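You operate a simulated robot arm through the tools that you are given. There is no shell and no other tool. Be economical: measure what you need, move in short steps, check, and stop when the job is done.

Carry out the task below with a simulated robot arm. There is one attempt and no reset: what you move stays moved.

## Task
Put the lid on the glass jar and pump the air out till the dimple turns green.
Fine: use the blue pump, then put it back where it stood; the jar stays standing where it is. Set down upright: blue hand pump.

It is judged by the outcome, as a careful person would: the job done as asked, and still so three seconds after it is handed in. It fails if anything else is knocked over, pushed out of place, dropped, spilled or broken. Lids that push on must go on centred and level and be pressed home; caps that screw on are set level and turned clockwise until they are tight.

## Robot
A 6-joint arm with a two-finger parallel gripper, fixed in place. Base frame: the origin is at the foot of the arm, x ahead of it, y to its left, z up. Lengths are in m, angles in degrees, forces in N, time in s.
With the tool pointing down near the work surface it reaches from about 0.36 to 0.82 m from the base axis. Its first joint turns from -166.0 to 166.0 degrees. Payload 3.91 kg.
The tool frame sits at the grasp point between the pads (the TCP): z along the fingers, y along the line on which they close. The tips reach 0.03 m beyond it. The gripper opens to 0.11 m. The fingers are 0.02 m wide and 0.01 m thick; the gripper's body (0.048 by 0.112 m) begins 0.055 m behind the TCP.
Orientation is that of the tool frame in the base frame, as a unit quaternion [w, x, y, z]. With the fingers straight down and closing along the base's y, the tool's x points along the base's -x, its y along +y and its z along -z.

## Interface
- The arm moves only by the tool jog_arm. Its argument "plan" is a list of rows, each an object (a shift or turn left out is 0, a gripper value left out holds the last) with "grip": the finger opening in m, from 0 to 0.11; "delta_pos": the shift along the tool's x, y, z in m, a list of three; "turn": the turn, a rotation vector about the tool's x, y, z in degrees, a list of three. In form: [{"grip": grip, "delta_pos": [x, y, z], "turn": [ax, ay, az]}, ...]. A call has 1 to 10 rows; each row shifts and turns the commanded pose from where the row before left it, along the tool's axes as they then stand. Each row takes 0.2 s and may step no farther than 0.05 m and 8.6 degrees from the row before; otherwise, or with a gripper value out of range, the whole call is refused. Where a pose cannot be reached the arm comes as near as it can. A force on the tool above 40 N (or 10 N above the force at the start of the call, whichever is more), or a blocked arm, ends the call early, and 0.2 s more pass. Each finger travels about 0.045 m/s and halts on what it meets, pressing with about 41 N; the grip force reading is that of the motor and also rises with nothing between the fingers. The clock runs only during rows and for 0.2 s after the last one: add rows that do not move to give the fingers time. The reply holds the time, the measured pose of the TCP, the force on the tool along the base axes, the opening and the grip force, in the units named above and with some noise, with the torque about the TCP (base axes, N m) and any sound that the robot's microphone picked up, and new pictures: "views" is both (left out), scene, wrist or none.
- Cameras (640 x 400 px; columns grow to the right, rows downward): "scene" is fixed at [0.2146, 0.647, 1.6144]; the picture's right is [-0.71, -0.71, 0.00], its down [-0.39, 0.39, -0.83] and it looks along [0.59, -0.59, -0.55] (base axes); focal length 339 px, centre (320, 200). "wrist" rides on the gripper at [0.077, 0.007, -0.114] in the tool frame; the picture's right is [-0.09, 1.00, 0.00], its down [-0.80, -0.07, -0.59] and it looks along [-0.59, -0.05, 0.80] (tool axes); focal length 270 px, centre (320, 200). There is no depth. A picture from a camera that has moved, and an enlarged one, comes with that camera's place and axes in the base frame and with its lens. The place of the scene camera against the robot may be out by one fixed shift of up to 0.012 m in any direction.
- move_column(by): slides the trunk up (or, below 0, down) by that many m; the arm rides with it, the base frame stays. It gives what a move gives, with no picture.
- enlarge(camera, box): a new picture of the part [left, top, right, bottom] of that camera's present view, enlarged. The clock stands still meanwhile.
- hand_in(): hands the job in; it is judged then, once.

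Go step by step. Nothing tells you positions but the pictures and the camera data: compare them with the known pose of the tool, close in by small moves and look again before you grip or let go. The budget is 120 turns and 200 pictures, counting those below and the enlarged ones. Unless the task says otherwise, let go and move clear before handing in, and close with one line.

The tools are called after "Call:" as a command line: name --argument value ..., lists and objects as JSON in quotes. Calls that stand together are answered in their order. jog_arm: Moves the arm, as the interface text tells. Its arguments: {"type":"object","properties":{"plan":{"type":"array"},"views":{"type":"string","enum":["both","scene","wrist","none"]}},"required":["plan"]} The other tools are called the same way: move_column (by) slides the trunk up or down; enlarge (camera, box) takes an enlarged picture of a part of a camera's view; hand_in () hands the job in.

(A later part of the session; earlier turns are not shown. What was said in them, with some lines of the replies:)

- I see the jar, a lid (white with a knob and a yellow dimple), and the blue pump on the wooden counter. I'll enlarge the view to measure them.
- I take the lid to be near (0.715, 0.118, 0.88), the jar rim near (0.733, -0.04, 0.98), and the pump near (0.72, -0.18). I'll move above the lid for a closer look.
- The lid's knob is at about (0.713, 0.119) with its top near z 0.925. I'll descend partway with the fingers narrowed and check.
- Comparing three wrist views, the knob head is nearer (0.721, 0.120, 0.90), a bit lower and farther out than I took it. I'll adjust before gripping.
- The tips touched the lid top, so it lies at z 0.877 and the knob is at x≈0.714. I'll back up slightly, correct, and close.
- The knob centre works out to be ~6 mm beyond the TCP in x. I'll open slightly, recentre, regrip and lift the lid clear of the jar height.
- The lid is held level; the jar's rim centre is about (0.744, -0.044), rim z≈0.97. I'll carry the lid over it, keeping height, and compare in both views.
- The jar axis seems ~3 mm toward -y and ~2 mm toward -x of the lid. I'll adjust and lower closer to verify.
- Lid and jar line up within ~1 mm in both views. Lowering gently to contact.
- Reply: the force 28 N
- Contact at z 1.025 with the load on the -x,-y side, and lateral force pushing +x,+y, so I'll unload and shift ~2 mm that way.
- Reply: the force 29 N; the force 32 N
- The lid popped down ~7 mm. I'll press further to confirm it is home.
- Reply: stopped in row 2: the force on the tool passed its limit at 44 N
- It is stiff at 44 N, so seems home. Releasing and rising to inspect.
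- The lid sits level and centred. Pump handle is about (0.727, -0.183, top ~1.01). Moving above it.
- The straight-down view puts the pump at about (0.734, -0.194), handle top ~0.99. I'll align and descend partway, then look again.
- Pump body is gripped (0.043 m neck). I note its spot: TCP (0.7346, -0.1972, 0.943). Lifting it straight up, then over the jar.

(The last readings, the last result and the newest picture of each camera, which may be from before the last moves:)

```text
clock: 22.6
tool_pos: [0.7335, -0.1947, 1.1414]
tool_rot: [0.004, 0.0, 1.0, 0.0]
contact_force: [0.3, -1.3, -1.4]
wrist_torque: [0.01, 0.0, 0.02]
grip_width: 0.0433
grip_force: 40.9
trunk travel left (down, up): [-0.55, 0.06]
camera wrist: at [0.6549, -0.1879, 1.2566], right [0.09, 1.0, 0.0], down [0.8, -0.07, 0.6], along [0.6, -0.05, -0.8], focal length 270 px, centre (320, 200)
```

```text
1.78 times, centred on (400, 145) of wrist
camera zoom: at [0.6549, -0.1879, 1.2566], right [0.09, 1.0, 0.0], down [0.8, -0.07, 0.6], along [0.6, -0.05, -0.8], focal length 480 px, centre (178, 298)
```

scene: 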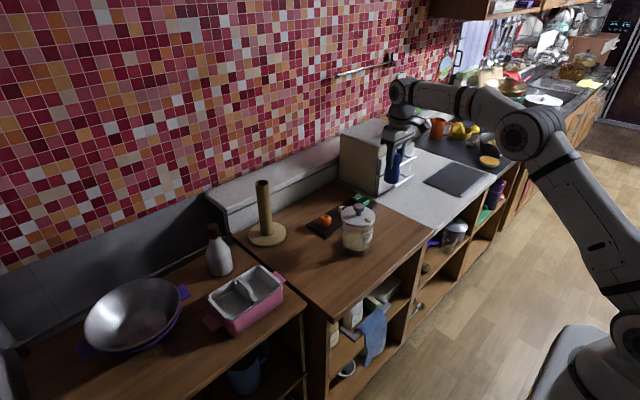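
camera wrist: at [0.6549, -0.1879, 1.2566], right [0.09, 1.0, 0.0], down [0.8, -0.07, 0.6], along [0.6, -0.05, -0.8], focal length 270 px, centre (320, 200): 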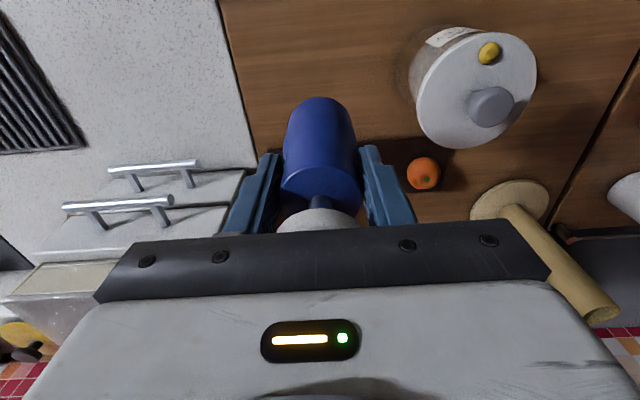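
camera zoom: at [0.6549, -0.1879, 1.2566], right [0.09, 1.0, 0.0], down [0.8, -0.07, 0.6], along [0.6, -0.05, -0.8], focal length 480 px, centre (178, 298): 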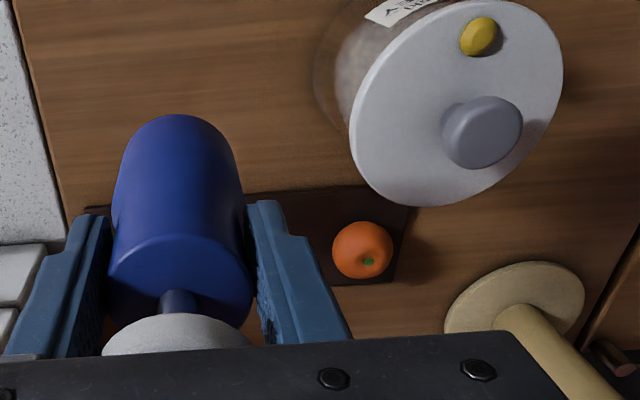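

Call:
jog_arm --plan '[{"delta_pos": [-0.002, 0.04, 0]}, {"delta_pos": [-0.002, 0.04, 0]}, {"delta_pos": [-0.002, 0.04, 0]}, {"delta_pos": [-0.002, 0.029, 0]}, {}]' --views "none"

Call:
enlarge --camera "scene" --box '[325, 160, 395, 260]'

Call:
enlarge --camera "wrist" --box '[220, 20, 420, 240]'

```text
clock: 23.8
tool_pos: [0.7405, -0.0494, 1.1415]
tool_rot: [0.003, 0.0, 1.0, 0.0]
contact_force: [-0.7, 0.1, -1.5]
wrist_torque: [0.0, -0.01, 0.01]
grip_width: 0.0432
grip_force: 40.6
trunk travel left (down, up): [-0.55, 0.06]
```

```text
4.00 times, centred on (360, 210) of scene
camera zoom: at [0.2146, 0.647, 1.6144], right [-0.71, -0.71, 0.0], down [-0.39, 0.39, -0.83], along [0.59, -0.59, -0.55], focal length 1357 px, centre (160, 160)
```

zoom: 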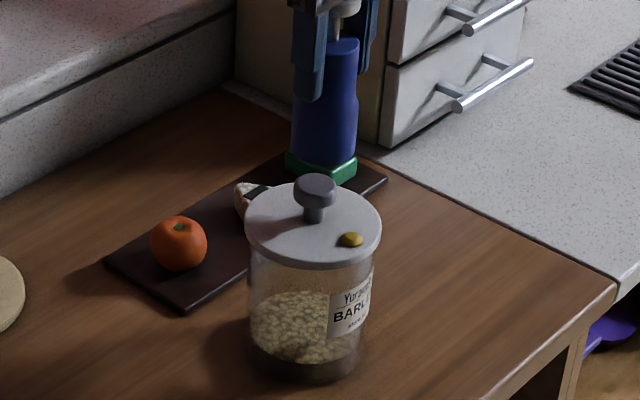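

```text
1.82 times, centred on (320, 130) of wrist
camera zoom: at [0.6626, -0.0406, 1.2572], right [0.09, 1.0, 0.0], down [0.8, -0.07, 0.6], along [0.6, -0.05, -0.8], focal length 491 px, centre (320, 327)
```

zoom: 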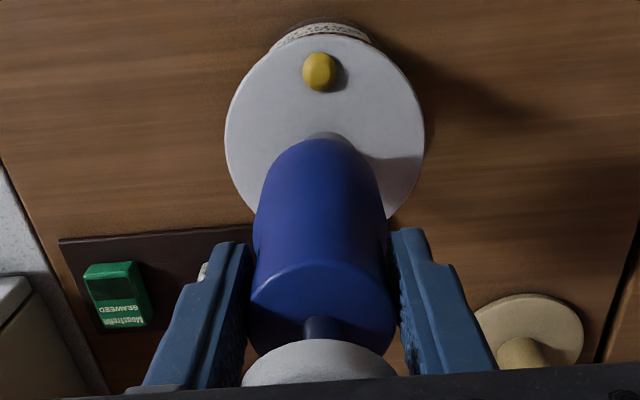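

Both views ask for about +2 mm x and +2.5 mm y. Adjusting and lowering to just above the knob.

Call:
jog_arm --plan '[{"delta_pos": [-0.0015, 0.0025, 0.0]}, {"delta_pos": [0, 0, 0.02]}, {}]' --views "none"

Call:
enlarge --camera "scene" --box '[335, 180, 385, 240]'

Call:
enlarge --camera "wrist" --box '[220, 20, 420, 240]'

```text
clock: 24.6
tool_pos: [0.7424, -0.0459, 1.1223]
tool_rot: [0.003, 0.0, 1.0, 0.0]
contact_force: [-0.2, 0.6, 0.0]
wrist_torque: [-0.01, -0.02, 0.01]
grip_width: 0.0427
grip_force: 40.8
trunk travel left (down, up): [-0.55, 0.06]
```

```text
6.67 times, centred on (360, 210) of scene
camera zoom: at [0.2146, 0.647, 1.6144], right [-0.71, -0.71, 0.0], down [-0.39, 0.39, -0.83], along [0.59, -0.59, -0.55], focal length 2262 px, centre (53, 133)
```

zoom: 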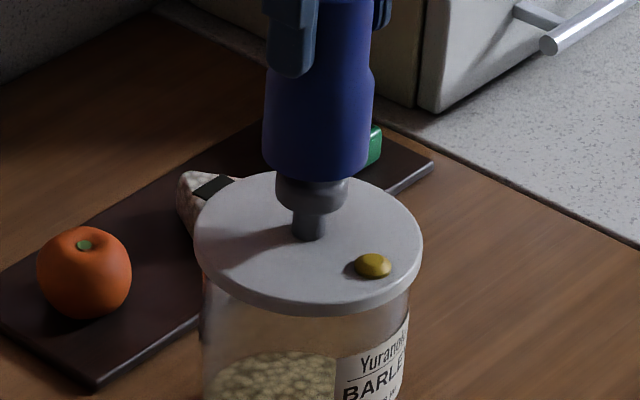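

```text
1.82 times, centred on (320, 130) of wrist
camera zoom: at [0.6641, -0.0378, 1.2371], right [0.09, 1.0, 0.0], down [0.8, -0.07, 0.6], along [0.6, -0.05, -0.8], focal length 491 px, centre (320, 327)
```

zoom: 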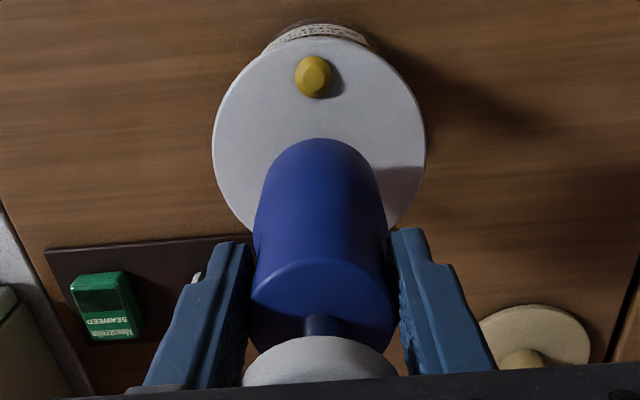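

Aligned within ~1 mm. Lowering gently over the knob.

Call:
jog_arm --plan '[{"delta_pos": [0, -0.0005, 0.008]}, {"delta_pos": [0, 0, 0.006]}, {"delta_pos": [0, 0, 0.005]}, {"delta_pos": [0, 0, 0.005]}, {}]' --views "none"

Call:
enlarge --camera "scene" --box '[335, 180, 385, 240]'

```text
clock: 25.8
tool_pos: [0.7434, -0.0457, 1.0975]
tool_rot: [0.002, 0.0, 1.0, 0.0]
contact_force: [-0.3, 1.0, 0.0]
wrist_torque: [0.02, -0.01, 0.0]
grip_width: 0.0429
grip_force: 41.5
trunk travel left (down, up): [-0.55, 0.06]
```

```text
6.67 times, centred on (360, 210) of scene
camera zoom: at [0.2146, 0.647, 1.6144], right [-0.71, -0.71, 0.0], down [-0.39, 0.39, -0.83], along [0.59, -0.59, -0.55], focal length 2262 px, centre (53, 133)
```

zoom: 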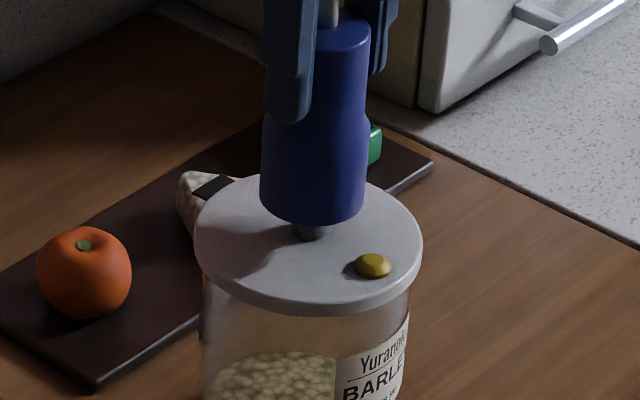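

The hollow pump slides over the knob without force. Continuing down until it seats.

Call:
jog_arm --plan '[{"delta_pos": [0, 0, 0.008]}, {"delta_pos": [0, 0, 0.007]}, {"delta_pos": [0, 0, 0.006]}, {"delta_pos": [0, 0, 0.005]}, {"delta_pos": [0, 0, 0.005]}, {"delta_pos": [0, 0, 0.005]}, {}]' --views "none"

Call:
enlarge --camera "scene" --box '[335, 180, 385, 240]'

```text
clock: 27.4
tool_pos: [0.7403, -0.0461, 1.0659]
tool_rot: [0.006, 0.0, 1.0, 0.001]
contact_force: [2.0, -4.8, 32.4]
wrist_torque: [-0.13, -0.19, 0.5]
grip_width: 0.0427
grip_force: 41.0
trunk travel left (down, up): [-0.55, 0.06]
```

```text
6.67 times, centred on (360, 210) of scene
camera zoom: at [0.2146, 0.647, 1.6144], right [-0.71, -0.71, 0.0], down [-0.39, 0.39, -0.83], along [0.59, -0.59, -0.55], focal length 2262 px, centre (53, 133)
```

zoom: 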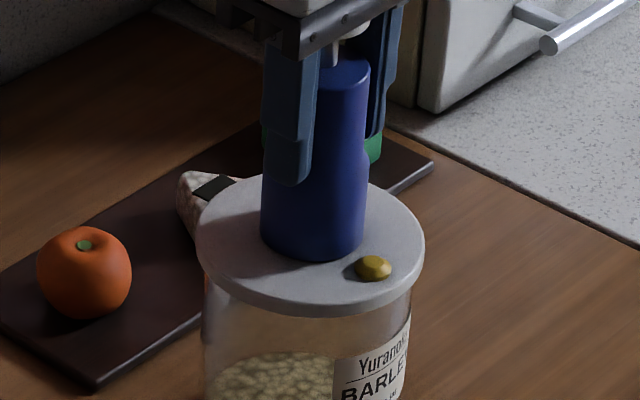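

The pump is seated on the lid over the knob. I'll unload, let go, and rise above the handle.

Call:
jog_arm --plan '[{"delta_pos": [0, 0, -0.003]}, {"grip": 0.08}, {}, {}, {}, {"delta_pos": [0, 0, -0.04]}, {"delta_pos": [0, 0, -0.045]}, {}]' --views "none"

Call:
enlarge --camera "scene" --box '[325, 160, 395, 260]'

Call:
enlarge --camera "wrist" --box '[220, 20, 420, 240]'

```text
clock: 29.2
tool_pos: [0.7421, -0.0464, 1.1504]
tool_rot: [0.002, 0.0, 1.0, 0.0]
contact_force: [0.0, 1.2, 0.0]
wrist_torque: [0.0, -0.02, 0.03]
grip_width: 0.08
grip_force: 0.0
trunk travel left (down, up): [-0.55, 0.06]
```

```text
4.00 times, centred on (360, 210) of scene
camera zoom: at [0.2146, 0.647, 1.6144], right [-0.71, -0.71, 0.0], down [-0.39, 0.39, -0.83], along [0.59, -0.59, -0.55], focal length 1357 px, centre (160, 160)
```

zoom: 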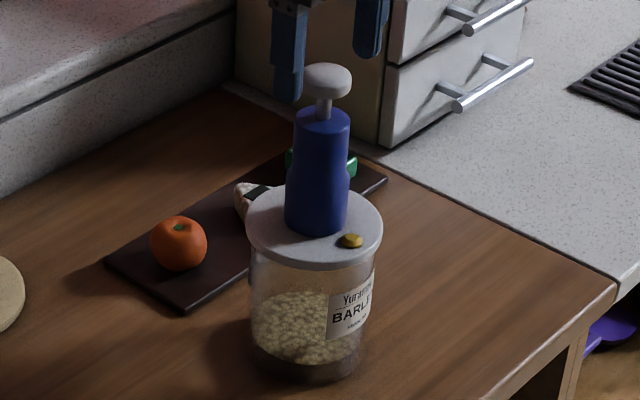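

```text
1.82 times, centred on (320, 130) of wrist
camera zoom: at [0.6644, -0.038, 1.2645], right [0.09, 1.0, 0.0], down [0.8, -0.07, 0.6], along [0.6, -0.05, -0.8], focal length 491 px, centre (320, 327)
```

zoom: 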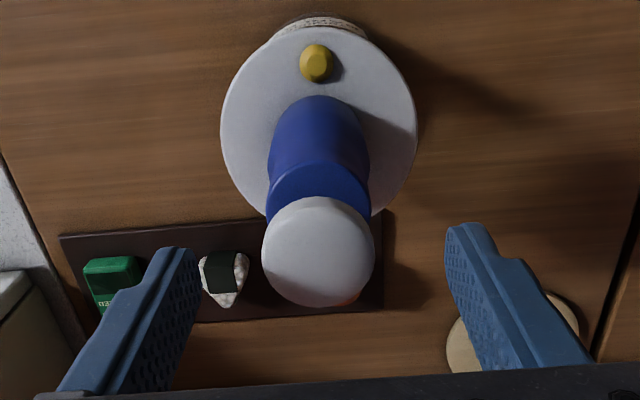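

The pump stands on the lid with its handle up. I'll close the fingers and press the handle down from above.

Call:
jog_arm --plan '[{"grip": 0.0, "delta_pos": [-0.003, 0, -0.01]}, {}, {}, {}, {}, {}]' --views "none"

Call:
enlarge --camera "scene" --box '[325, 160, 395, 260]'

Call:
enlarge --camera "wrist" --box '[220, 20, 420, 240]'

```text
clock: 30.6
tool_pos: [0.7461, -0.0457, 1.1602]
tool_rot: [0.003, 0.0, 1.0, 0.0]
contact_force: [0.3, 1.0, -0.3]
wrist_torque: [-0.01, 0.01, 0.02]
grip_width: 0.0
grip_force: 37.6
trunk travel left (down, up): [-0.55, 0.06]
```

```text
4.00 times, centred on (360, 210) of scene
camera zoom: at [0.2146, 0.647, 1.6144], right [-0.71, -0.71, 0.0], down [-0.39, 0.39, -0.83], along [0.59, -0.59, -0.55], focal length 1357 px, centre (160, 160)
```

zoom: 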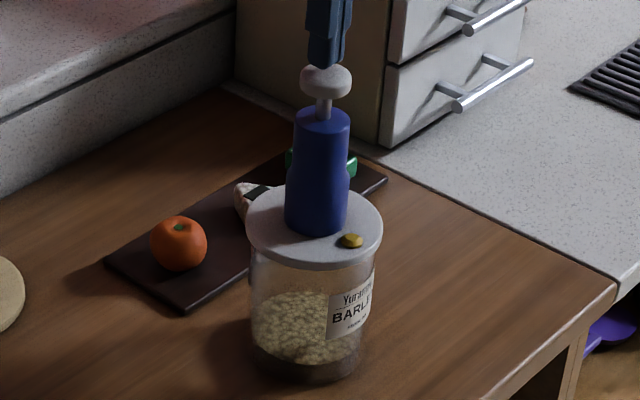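

```text
1.82 times, centred on (320, 130) of wrist
camera zoom: at [0.6673, -0.0379, 1.2747], right [0.09, 1.0, 0.0], down [0.8, -0.07, 0.6], along [0.6, -0.05, -0.8], focal length 491 px, centre (320, 327)
```

zoom: 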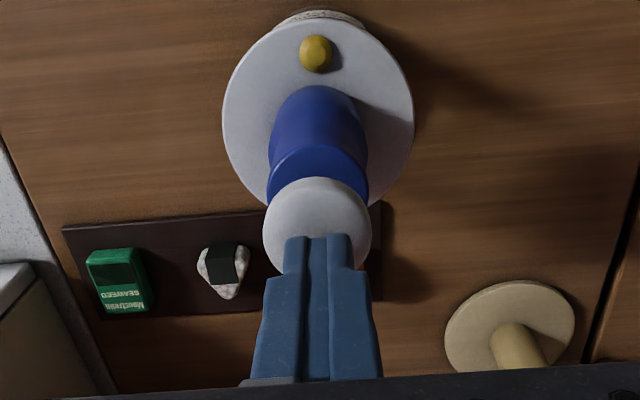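

Call:
jog_arm --plan '[{"delta_pos": [0.001, 0, 0.01]}, {"delta_pos": [0, 0, 0.008]}, {"delta_pos": [0, 0, 0.006]}, {"delta_pos": [0, 0, 0.006]}, {"delta_pos": [0, 0, 0.006]}, {}]' --views "none"

Call:
enlarge --camera "scene" --box '[325, 160, 395, 260]'

```text
clock: 32.0
tool_pos: [0.7416, -0.0465, 1.1287]
tool_rot: [0.006, 0.0, 1.0, -0.001]
contact_force: [6.5, -0.2, 35.9]
wrist_torque: [-0.03, -0.18, 0.0]
grip_width: 0.0001
grip_force: 37.8
trunk travel left (down, up): [-0.55, 0.06]
```

```text
4.00 times, centred on (360, 210) of scene
camera zoom: at [0.2146, 0.647, 1.6144], right [-0.71, -0.71, 0.0], down [-0.39, 0.39, -0.83], along [0.59, -0.59, -0.55], focal length 1357 px, centre (160, 160)
```

zoom: 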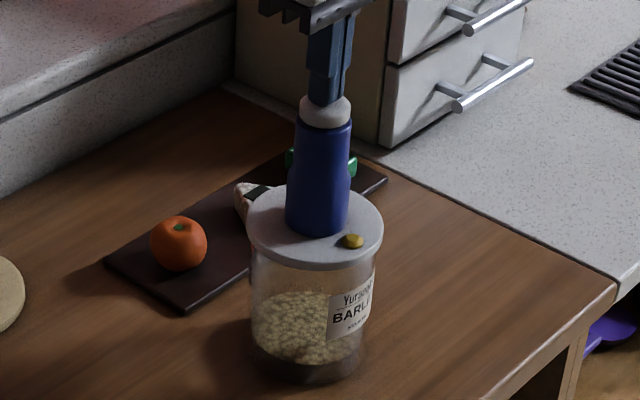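

The handle is pressed home; now I back off to see whether it springs back.

Call:
jog_arm --plan '[{"delta_pos": [0, 0, -0.01]}, {"delta_pos": [0, 0, -0.015]}, {"delta_pos": [0, 0, -0.01]}, {}]' --views "none"

Call:
enlarge --camera "scene" --box '[335, 170, 385, 240]'

```text
clock: 33.0
tool_pos: [0.7456, -0.0459, 1.1587]
tool_rot: [0.002, 0.0, 1.0, 0.0]
contact_force: [1.3, 0.2, -0.1]
wrist_torque: [-0.02, 0.01, -0.02]
grip_width: 0.0003
grip_force: 37.9
trunk travel left (down, up): [-0.55, 0.06]
```

```text
5.71 times, centred on (360, 205) of scene
camera zoom: at [0.2146, 0.647, 1.6144], right [-0.71, -0.71, 0.0], down [-0.39, 0.39, -0.83], along [0.59, -0.59, -0.55], focal length 1939 px, centre (91, 171)
```

zoom: 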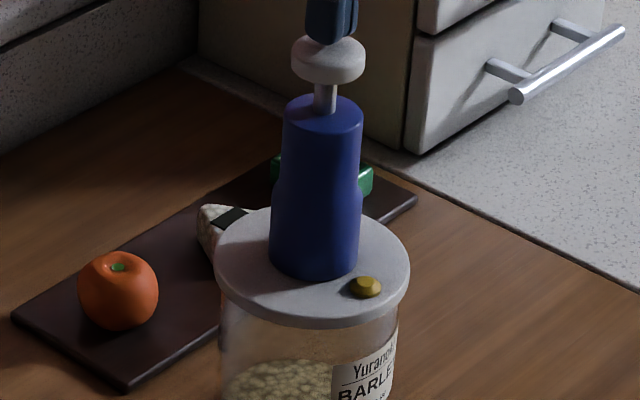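

The handle springs back, so I'll repeat strokes and watch the dimple.

Call:
jog_arm --plan '[{"delta_pos": [0, 0, 0.018]}, {"delta_pos": [0, 0, 0.016]}, {}, {"delta_pos": [0, 0, -0.034]}, {}, {"delta_pos": [0, 0, 0.018]}, {"delta_pos": [0, 0, 0.016]}, {}, {"delta_pos": [0, 0, -0.034]}, {}]' --views "none"

Call:
enlarge --camera "scene" --box '[335, 170, 385, 240]'

```text
clock: 35.2
tool_pos: [0.745, -0.0471, 1.1596]
tool_rot: [0.002, 0.001, 1.0, 0.0]
contact_force: [-0.6, -0.5, 0.1]
wrist_torque: [0.03, 0.01, -0.01]
grip_width: 0.0001
grip_force: 37.4
trunk travel left (down, up): [-0.55, 0.06]
```

```text
5.71 times, centred on (360, 205) of scene
camera zoom: at [0.2146, 0.647, 1.6144], right [-0.71, -0.71, 0.0], down [-0.39, 0.39, -0.83], along [0.59, -0.59, -0.55], focal length 1939 px, centre (91, 171)
```

zoom: 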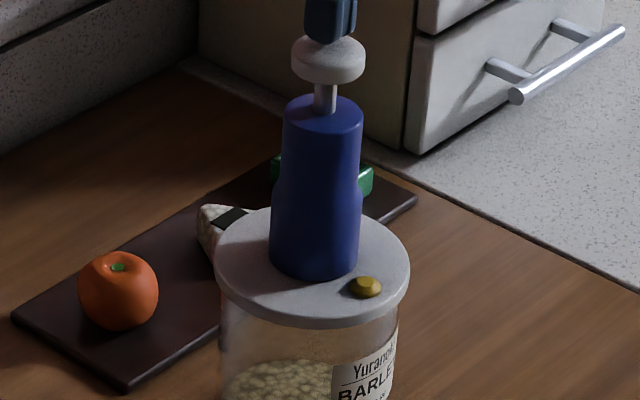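

Call:
jog_arm --plan '[{"delta_pos": [0, 0, 0.018]}, {"delta_pos": [0, 0, 0.017]}, {}, {"delta_pos": [0, 0, -0.035]}, {}, {"delta_pos": [0, 0, 0.018]}, {"delta_pos": [0, 0, 0.017]}, {}, {"delta_pos": [0, 0, -0.035]}, {}]' --views "none"

Call:
enlarge --camera "scene" --box '[345, 200, 385, 240]'

```text
clock: 37.4
tool_pos: [0.7465, -0.0458, 1.1572]
tool_rot: [0.001, 0.0, 1.0, 0.0]
contact_force: [-1.0, 0.4, -0.8]
wrist_torque: [0.02, 0.02, 0.01]
grip_width: 0.0003
grip_force: 37.6
trunk travel left (down, up): [-0.55, 0.06]
```

```text
10.00 times, centred on (365, 220) of scene
camera zoom: at [0.2146, 0.647, 1.6144], right [-0.71, -0.71, 0.0], down [-0.39, 0.39, -0.83], along [0.59, -0.59, -0.55], focal length 3393 px, centre (-130, 0)
```

zoom: 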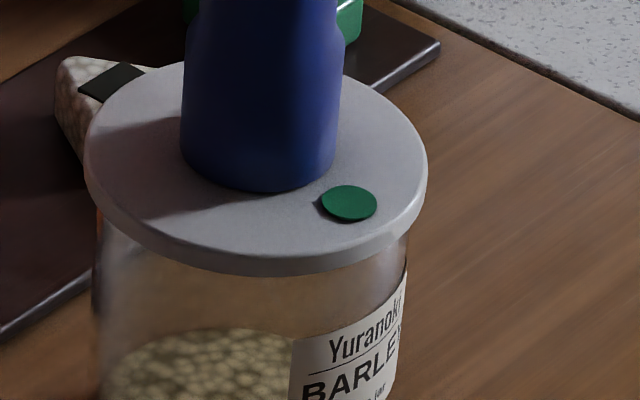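

The dimple is green and flat. Now I open above the handle and go down to grip the pump body the same way as before.

Call:
jog_arm --plan '[{"delta_pos": [0.0035, 0, -0.02], "grip": 0.08}, {}, {}, {}, {}, {}]' --views "none"

Call:
enlarge --camera "wrist" --box '[220, 20, 420, 240]'

```text
clock: 38.8
tool_pos: [0.7407, -0.0454, 1.1796]
tool_rot: [0.003, 0.0, 1.0, 0.0]
contact_force: [0.1, -0.6, 0.0]
wrist_torque: [0.03, -0.04, 0.01]
grip_width: 0.08
grip_force: 0.1
trunk travel left (down, up): [-0.55, 0.06]
```

```text
1.82 times, centred on (320, 130) of wrist
camera zoom: at [0.6629, -0.038, 1.2939], right [0.09, 1.0, 0.0], down [0.8, -0.07, 0.6], along [0.6, -0.05, -0.8], focal length 491 px, centre (320, 327)
```

zoom: 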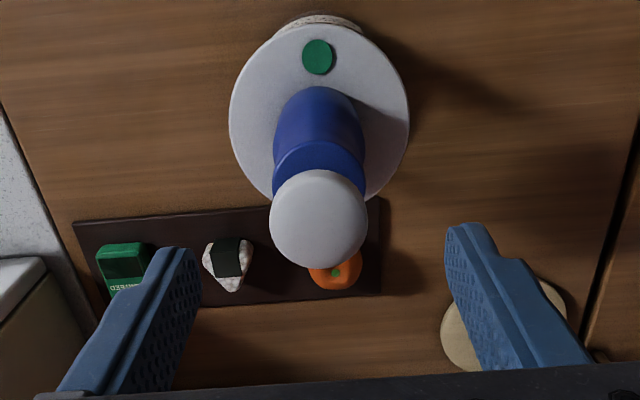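

Call:
jog_arm --plan '[{"delta_pos": [0, 0, 0.035]}, {"delta_pos": [0, 0, 0.04]}, {"delta_pos": [0, 0, 0.036]}, {}, {"grip": 0.03}, {}, {}, {}, {}, {}]' --views "none"

Call:
enlarge --camera "wrist" --box '[220, 50, 420, 240]'

Call:
enlarge --camera "scene" --box '[335, 170, 385, 240]'

```text
clock: 41.0
tool_pos: [0.7424, -0.0451, 1.0684]
tool_rot: [0.002, -0.001, 1.0, -0.001]
contact_force: [0.1, -1.7, 0.4]
wrist_torque: [-0.32, 0.05, 0.06]
grip_width: 0.0424
grip_force: 41.4
trunk travel left (down, up): [-0.55, 0.06]
```

```text
2.11 times, centred on (320, 145) of wrist
camera zoom: at [0.6639, -0.0381, 1.1833], right [0.09, 1.0, 0.0], down [0.8, -0.07, 0.6], along [0.6, -0.05, -0.8], focal length 569 px, centre (320, 316)
```

zoom: 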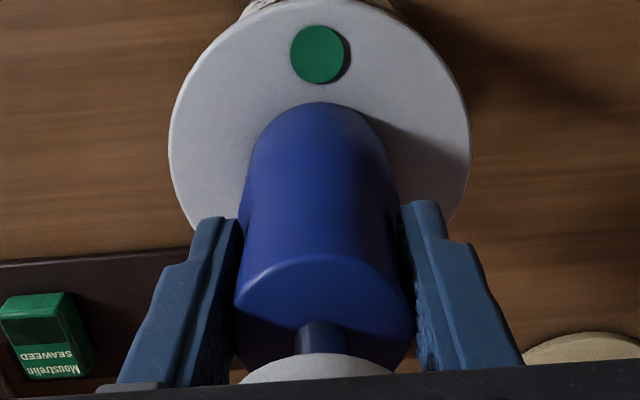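

```text
5.71 times, centred on (360, 205) of scene
camera zoom: at [0.2146, 0.647, 1.6144], right [-0.71, -0.71, 0.0], down [-0.39, 0.39, -0.83], along [0.59, -0.59, -0.55], focal length 1939 px, centre (91, 171)
```

zoom: 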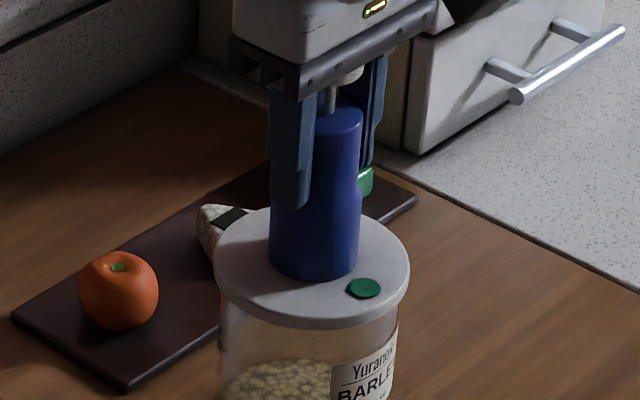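

Gripped. I'll lift the pump straight up off the knob.

Call:
jog_arm --plan '[{"delta_pos": [0, 0, -0.006]}, {"delta_pos": [0, 0, -0.01]}, {"delta_pos": [0, 0, -0.02]}, {"delta_pos": [0, 0, -0.03]}, {"delta_pos": [0, 0, -0.02]}, {}]' --views "none"

Call:
enlarge --camera "scene" --box '[325, 160, 395, 260]'

```text
clock: 42.4
tool_pos: [0.7414, -0.0462, 1.154]
tool_rot: [0.003, 0.001, 1.0, 0.0]
contact_force: [-0.8, 0.1, -1.2]
wrist_torque: [0.0, -0.04, 0.01]
grip_width: 0.0422
grip_force: 41.3
trunk travel left (down, up): [-0.55, 0.06]
```

```text
4.00 times, centred on (360, 210) of scene
camera zoom: at [0.2146, 0.647, 1.6144], right [-0.71, -0.71, 0.0], down [-0.39, 0.39, -0.83], along [0.59, -0.59, -0.55], focal length 1357 px, centre (160, 160)
```

zoom: 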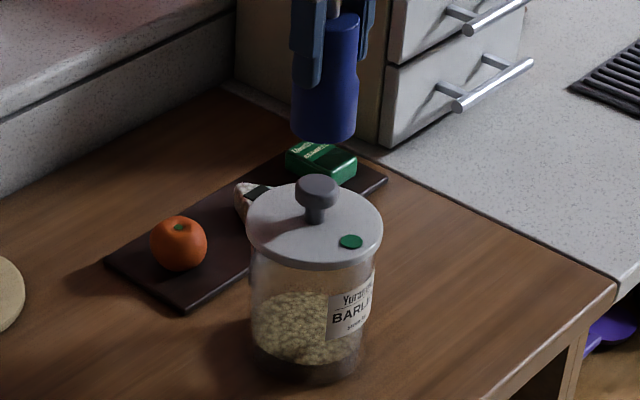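

Pump is free and the dimple stays green. Carrying it back over its spot and lowering most of the way.

Call:
jog_arm --plan '[{"delta_pos": [0.0025, -0.038, 0]}, {"delta_pos": [0.0025, -0.038, 0]}, {"delta_pos": [0.0025, -0.038, 0]}, {"delta_pos": [0.0025, -0.0365, 0]}, {}, {"delta_pos": [0, 0, 0.045]}, {"delta_pos": [0, 0, 0.045]}, {"delta_pos": [0, 0, 0.045]}, {"delta_pos": [0, 0, 0.03]}, {}]' --views "none"

Call:
enlarge --camera "wrist" --box '[220, 50, 420, 240]'

Call:
enlarge --camera "scene" --box '[345, 175, 425, 245]'

```text
clock: 44.6
tool_pos: [0.7314, -0.1981, 0.9889]
tool_rot: [0.002, 0.0, 1.0, -0.001]
contact_force: [0.1, -0.2, -1.3]
wrist_torque: [0.02, 0.01, -0.02]
grip_width: 0.042
grip_force: 40.6
trunk travel left (down, up): [-0.55, 0.06]
```

```text
2.11 times, centred on (320, 145) of wrist
camera zoom: at [0.6531, -0.1895, 1.1041], right [0.09, 1.0, 0.0], down [0.8, -0.07, 0.6], along [0.6, -0.05, -0.8], focal length 569 px, centre (320, 316)
```

zoom: 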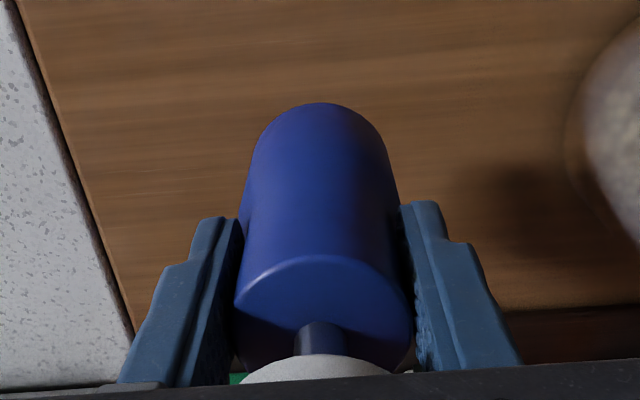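

```text
5.71 times, centred on (385, 210) of scene
camera zoom: at [0.2146, 0.647, 1.6144], right [-0.71, -0.71, 0.0], down [-0.39, 0.39, -0.83], along [0.59, -0.59, -0.55], focal length 1939 px, centre (-51, 143)
```

zoom: 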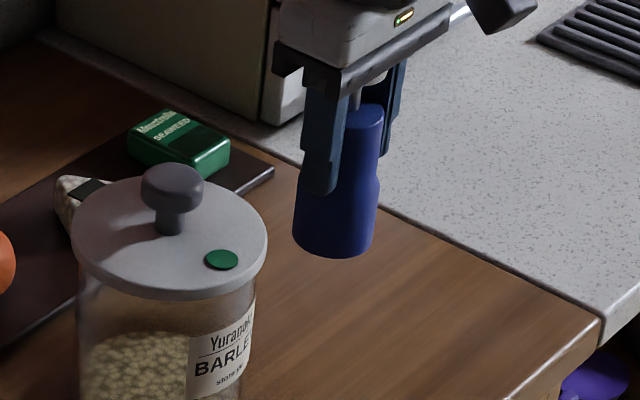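

Call:
jog_arm --plan '[{"delta_pos": [0, 0.001, 0.02]}, {"delta_pos": [0, 0, 0.014]}, {"delta_pos": [0, 0, 0.004]}, {"delta_pos": [0, 0, 0.003]}, {}]' --views "none"

Call:
enlarge --camera "scene" --box '[345, 175, 425, 245]'

```text
clock: 45.8
tool_pos: [0.732, -0.1963, 0.9478]
tool_rot: [0.002, 0.0, 1.0, -0.001]
contact_force: [0.3, 0.5, -0.3]
wrist_torque: [0.0, -0.03, -0.04]
grip_width: 0.0422
grip_force: 40.7
trunk travel left (down, up): [-0.55, 0.06]
```

```text
5.71 times, centred on (385, 210) of scene
camera zoom: at [0.2146, 0.647, 1.6144], right [-0.71, -0.71, 0.0], down [-0.39, 0.39, -0.83], along [0.59, -0.59, -0.55], focal length 1939 px, centre (-51, 143)
```

zoom: 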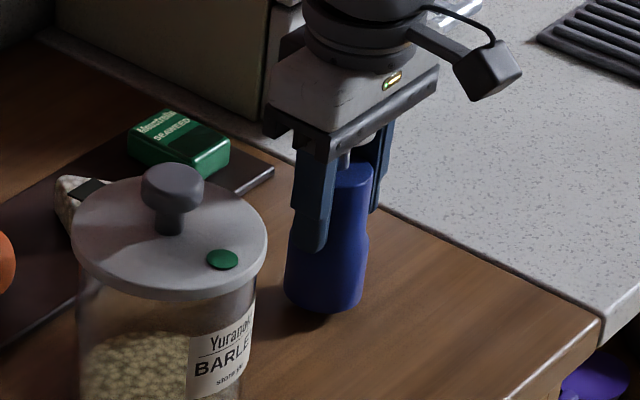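

Call:
jog_arm --plan '[{"delta_pos": [-0.001, 0.001, 0.002]}, {"delta_pos": [0, 0, 0.002]}, {"delta_pos": [0, 0, 0.0015]}, {}]' --views "none"

```text
clock: 46.8
tool_pos: [0.733, -0.1946, 0.9443]
tool_rot: [0.002, 0.001, 1.0, 0.0]
contact_force: [0.3, -0.9, -0.8]
wrist_torque: [-0.01, 0.0, -0.04]
grip_width: 0.0423
grip_force: 41.5
trunk travel left (down, up): [-0.55, 0.06]
```

Call:
jog_arm --plan '[{"delta_pos": [0, 0, 0.0015]}, {"delta_pos": [0, 0, 0.0015]}, {"delta_pos": [0, 0, 0.001]}, {}]' --views "none"

Call:
enlarge --camera "scene" --box '[345, 175, 425, 245]'

```text
clock: 47.8
tool_pos: [0.7326, -0.1945, 0.9378]
tool_rot: [0.002, 0.0, 1.0, 0.0]
contact_force: [0.6, -0.5, -1.2]
wrist_torque: [0.01, 0.01, 0.0]
grip_width: 0.0422
grip_force: 41.2
trunk travel left (down, up): [-0.55, 0.06]
```

```text
5.71 times, centred on (385, 210) of scene
camera zoom: at [0.2146, 0.647, 1.6144], right [-0.71, -0.71, 0.0], down [-0.39, 0.39, -0.83], along [0.59, -0.59, -0.55], focal length 1939 px, centre (-51, 143)
```

zoom: 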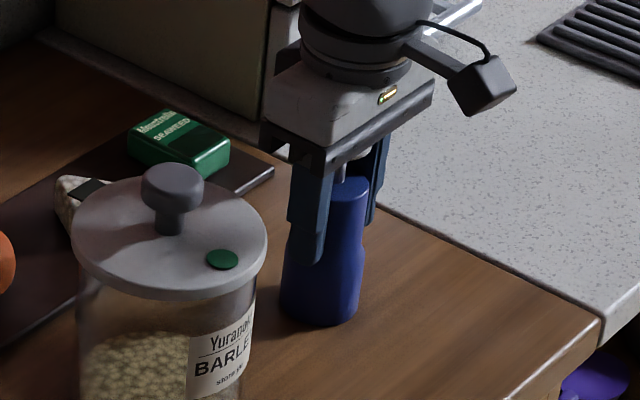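

Call:
jog_arm --plan '[{"delta_pos": [0, 0, 0.0015]}, {"delta_pos": [0, 0, 0.0015]}, {}]' --views "none"

```text
clock: 48.6
tool_pos: [0.7319, -0.1944, 0.9381]
tool_rot: [0.005, 0.0, 1.0, 0.0]
contact_force: [0.4, 0.0, 8.9]
wrist_torque: [0.1, 0.1, 0.05]
grip_width: 0.0423
grip_force: 41.1
trunk travel left (down, up): [-0.55, 0.06]
```

Contact at 9 N: the pump's base is on the counter. Unloading slightly, opening and rising.

Call:
jog_arm --plan '[{"delta_pos": [0, 0, -0.0015]}, {"grip": 0.08}, {}, {}, {}, {"delta_pos": [0, 0, -0.03]}, {"delta_pos": [0, 0, -0.045]}, {"delta_pos": [0, 0, -0.045]}, {"delta_pos": [0, 0, -0.045]}, {}]'

Call:
enlarge --camera "scene" --box '[325, 175, 425, 265]'

Call:
enlarge --camera "scene" --box '[345, 175, 425, 245]'

```text
clock: 50.8
tool_pos: [0.7317, -0.1946, 1.1037]
tool_rot: [0.002, 0.0, 1.0, 0.0]
contact_force: [-0.3, 0.0, 0.1]
wrist_torque: [0.03, 0.03, 0.01]
grip_width: 0.08
grip_force: 0.0
trunk travel left (down, up): [-0.55, 0.06]
camera wrist: at [0.6542, -0.1864, 1.2175], right [0.09, 1.0, 0.0], down [0.8, -0.07, 0.6], along [0.6, -0.05, -0.8], focal length 270 px, centre (320, 200)
```

scene: 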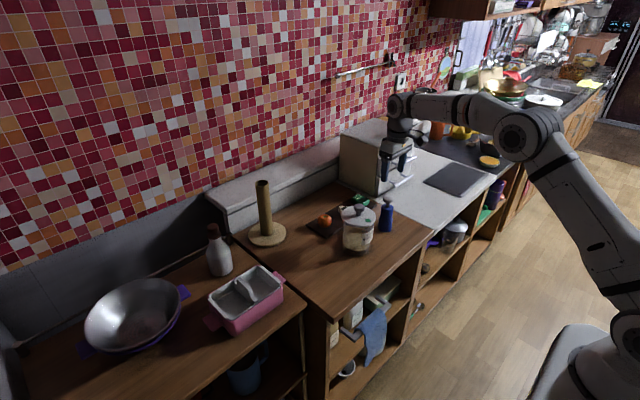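
wrist: 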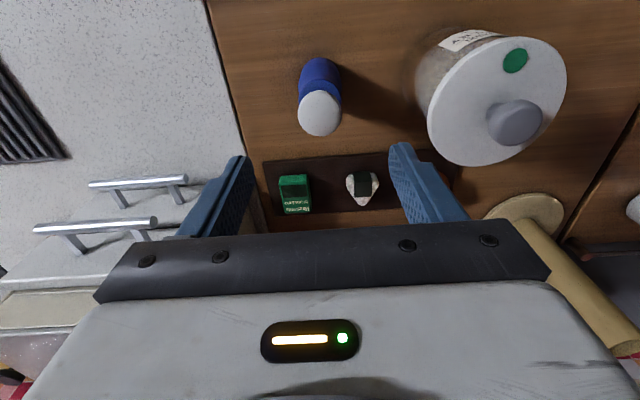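

```text
4.44 times, centred on (375, 220) of scene
camera zoom: at [0.2146, 0.647, 1.6144], right [-0.71, -0.71, 0.0], down [-0.39, 0.39, -0.83], along [0.59, -0.59, -0.55], focal length 1508 px, centre (76, 111)
```

zoom: 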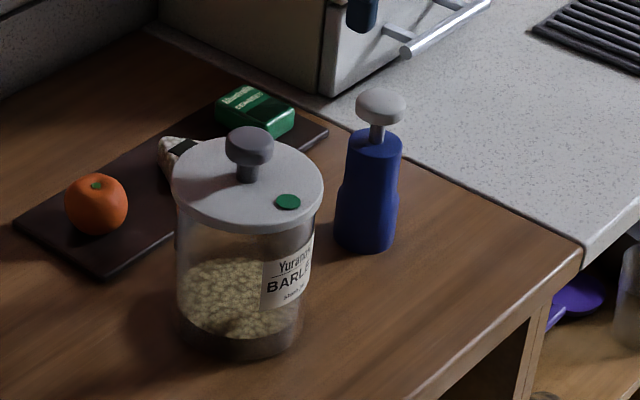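

```text
5.71 times, centred on (385, 210) of scene
camera zoom: at [0.2146, 0.647, 1.6144], right [-0.71, -0.71, 0.0], down [-0.39, 0.39, -0.83], along [0.59, -0.59, -0.55], focal length 1939 px, centre (-51, 143)
```

zoom: 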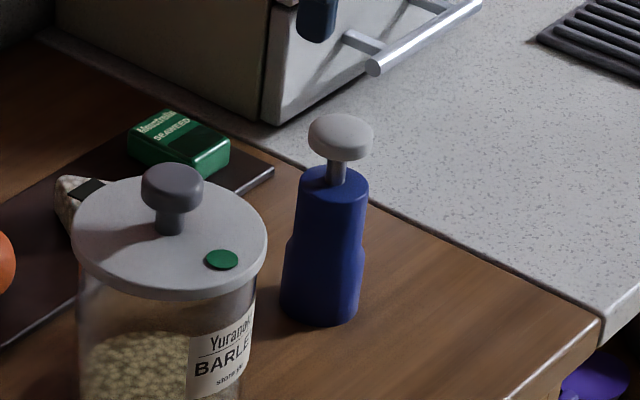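

The pump stands upright within a couple of mm of its original spot. The lid is on level, the dimple is green, and the arm is clear of everything, so I'm handing in.

Call:
hand_in

```text
The job is handed in.
```

The lid is pressed onto the jar, the air is pumped out with the dimple showing green, and the blue pump is back upright where it stood.
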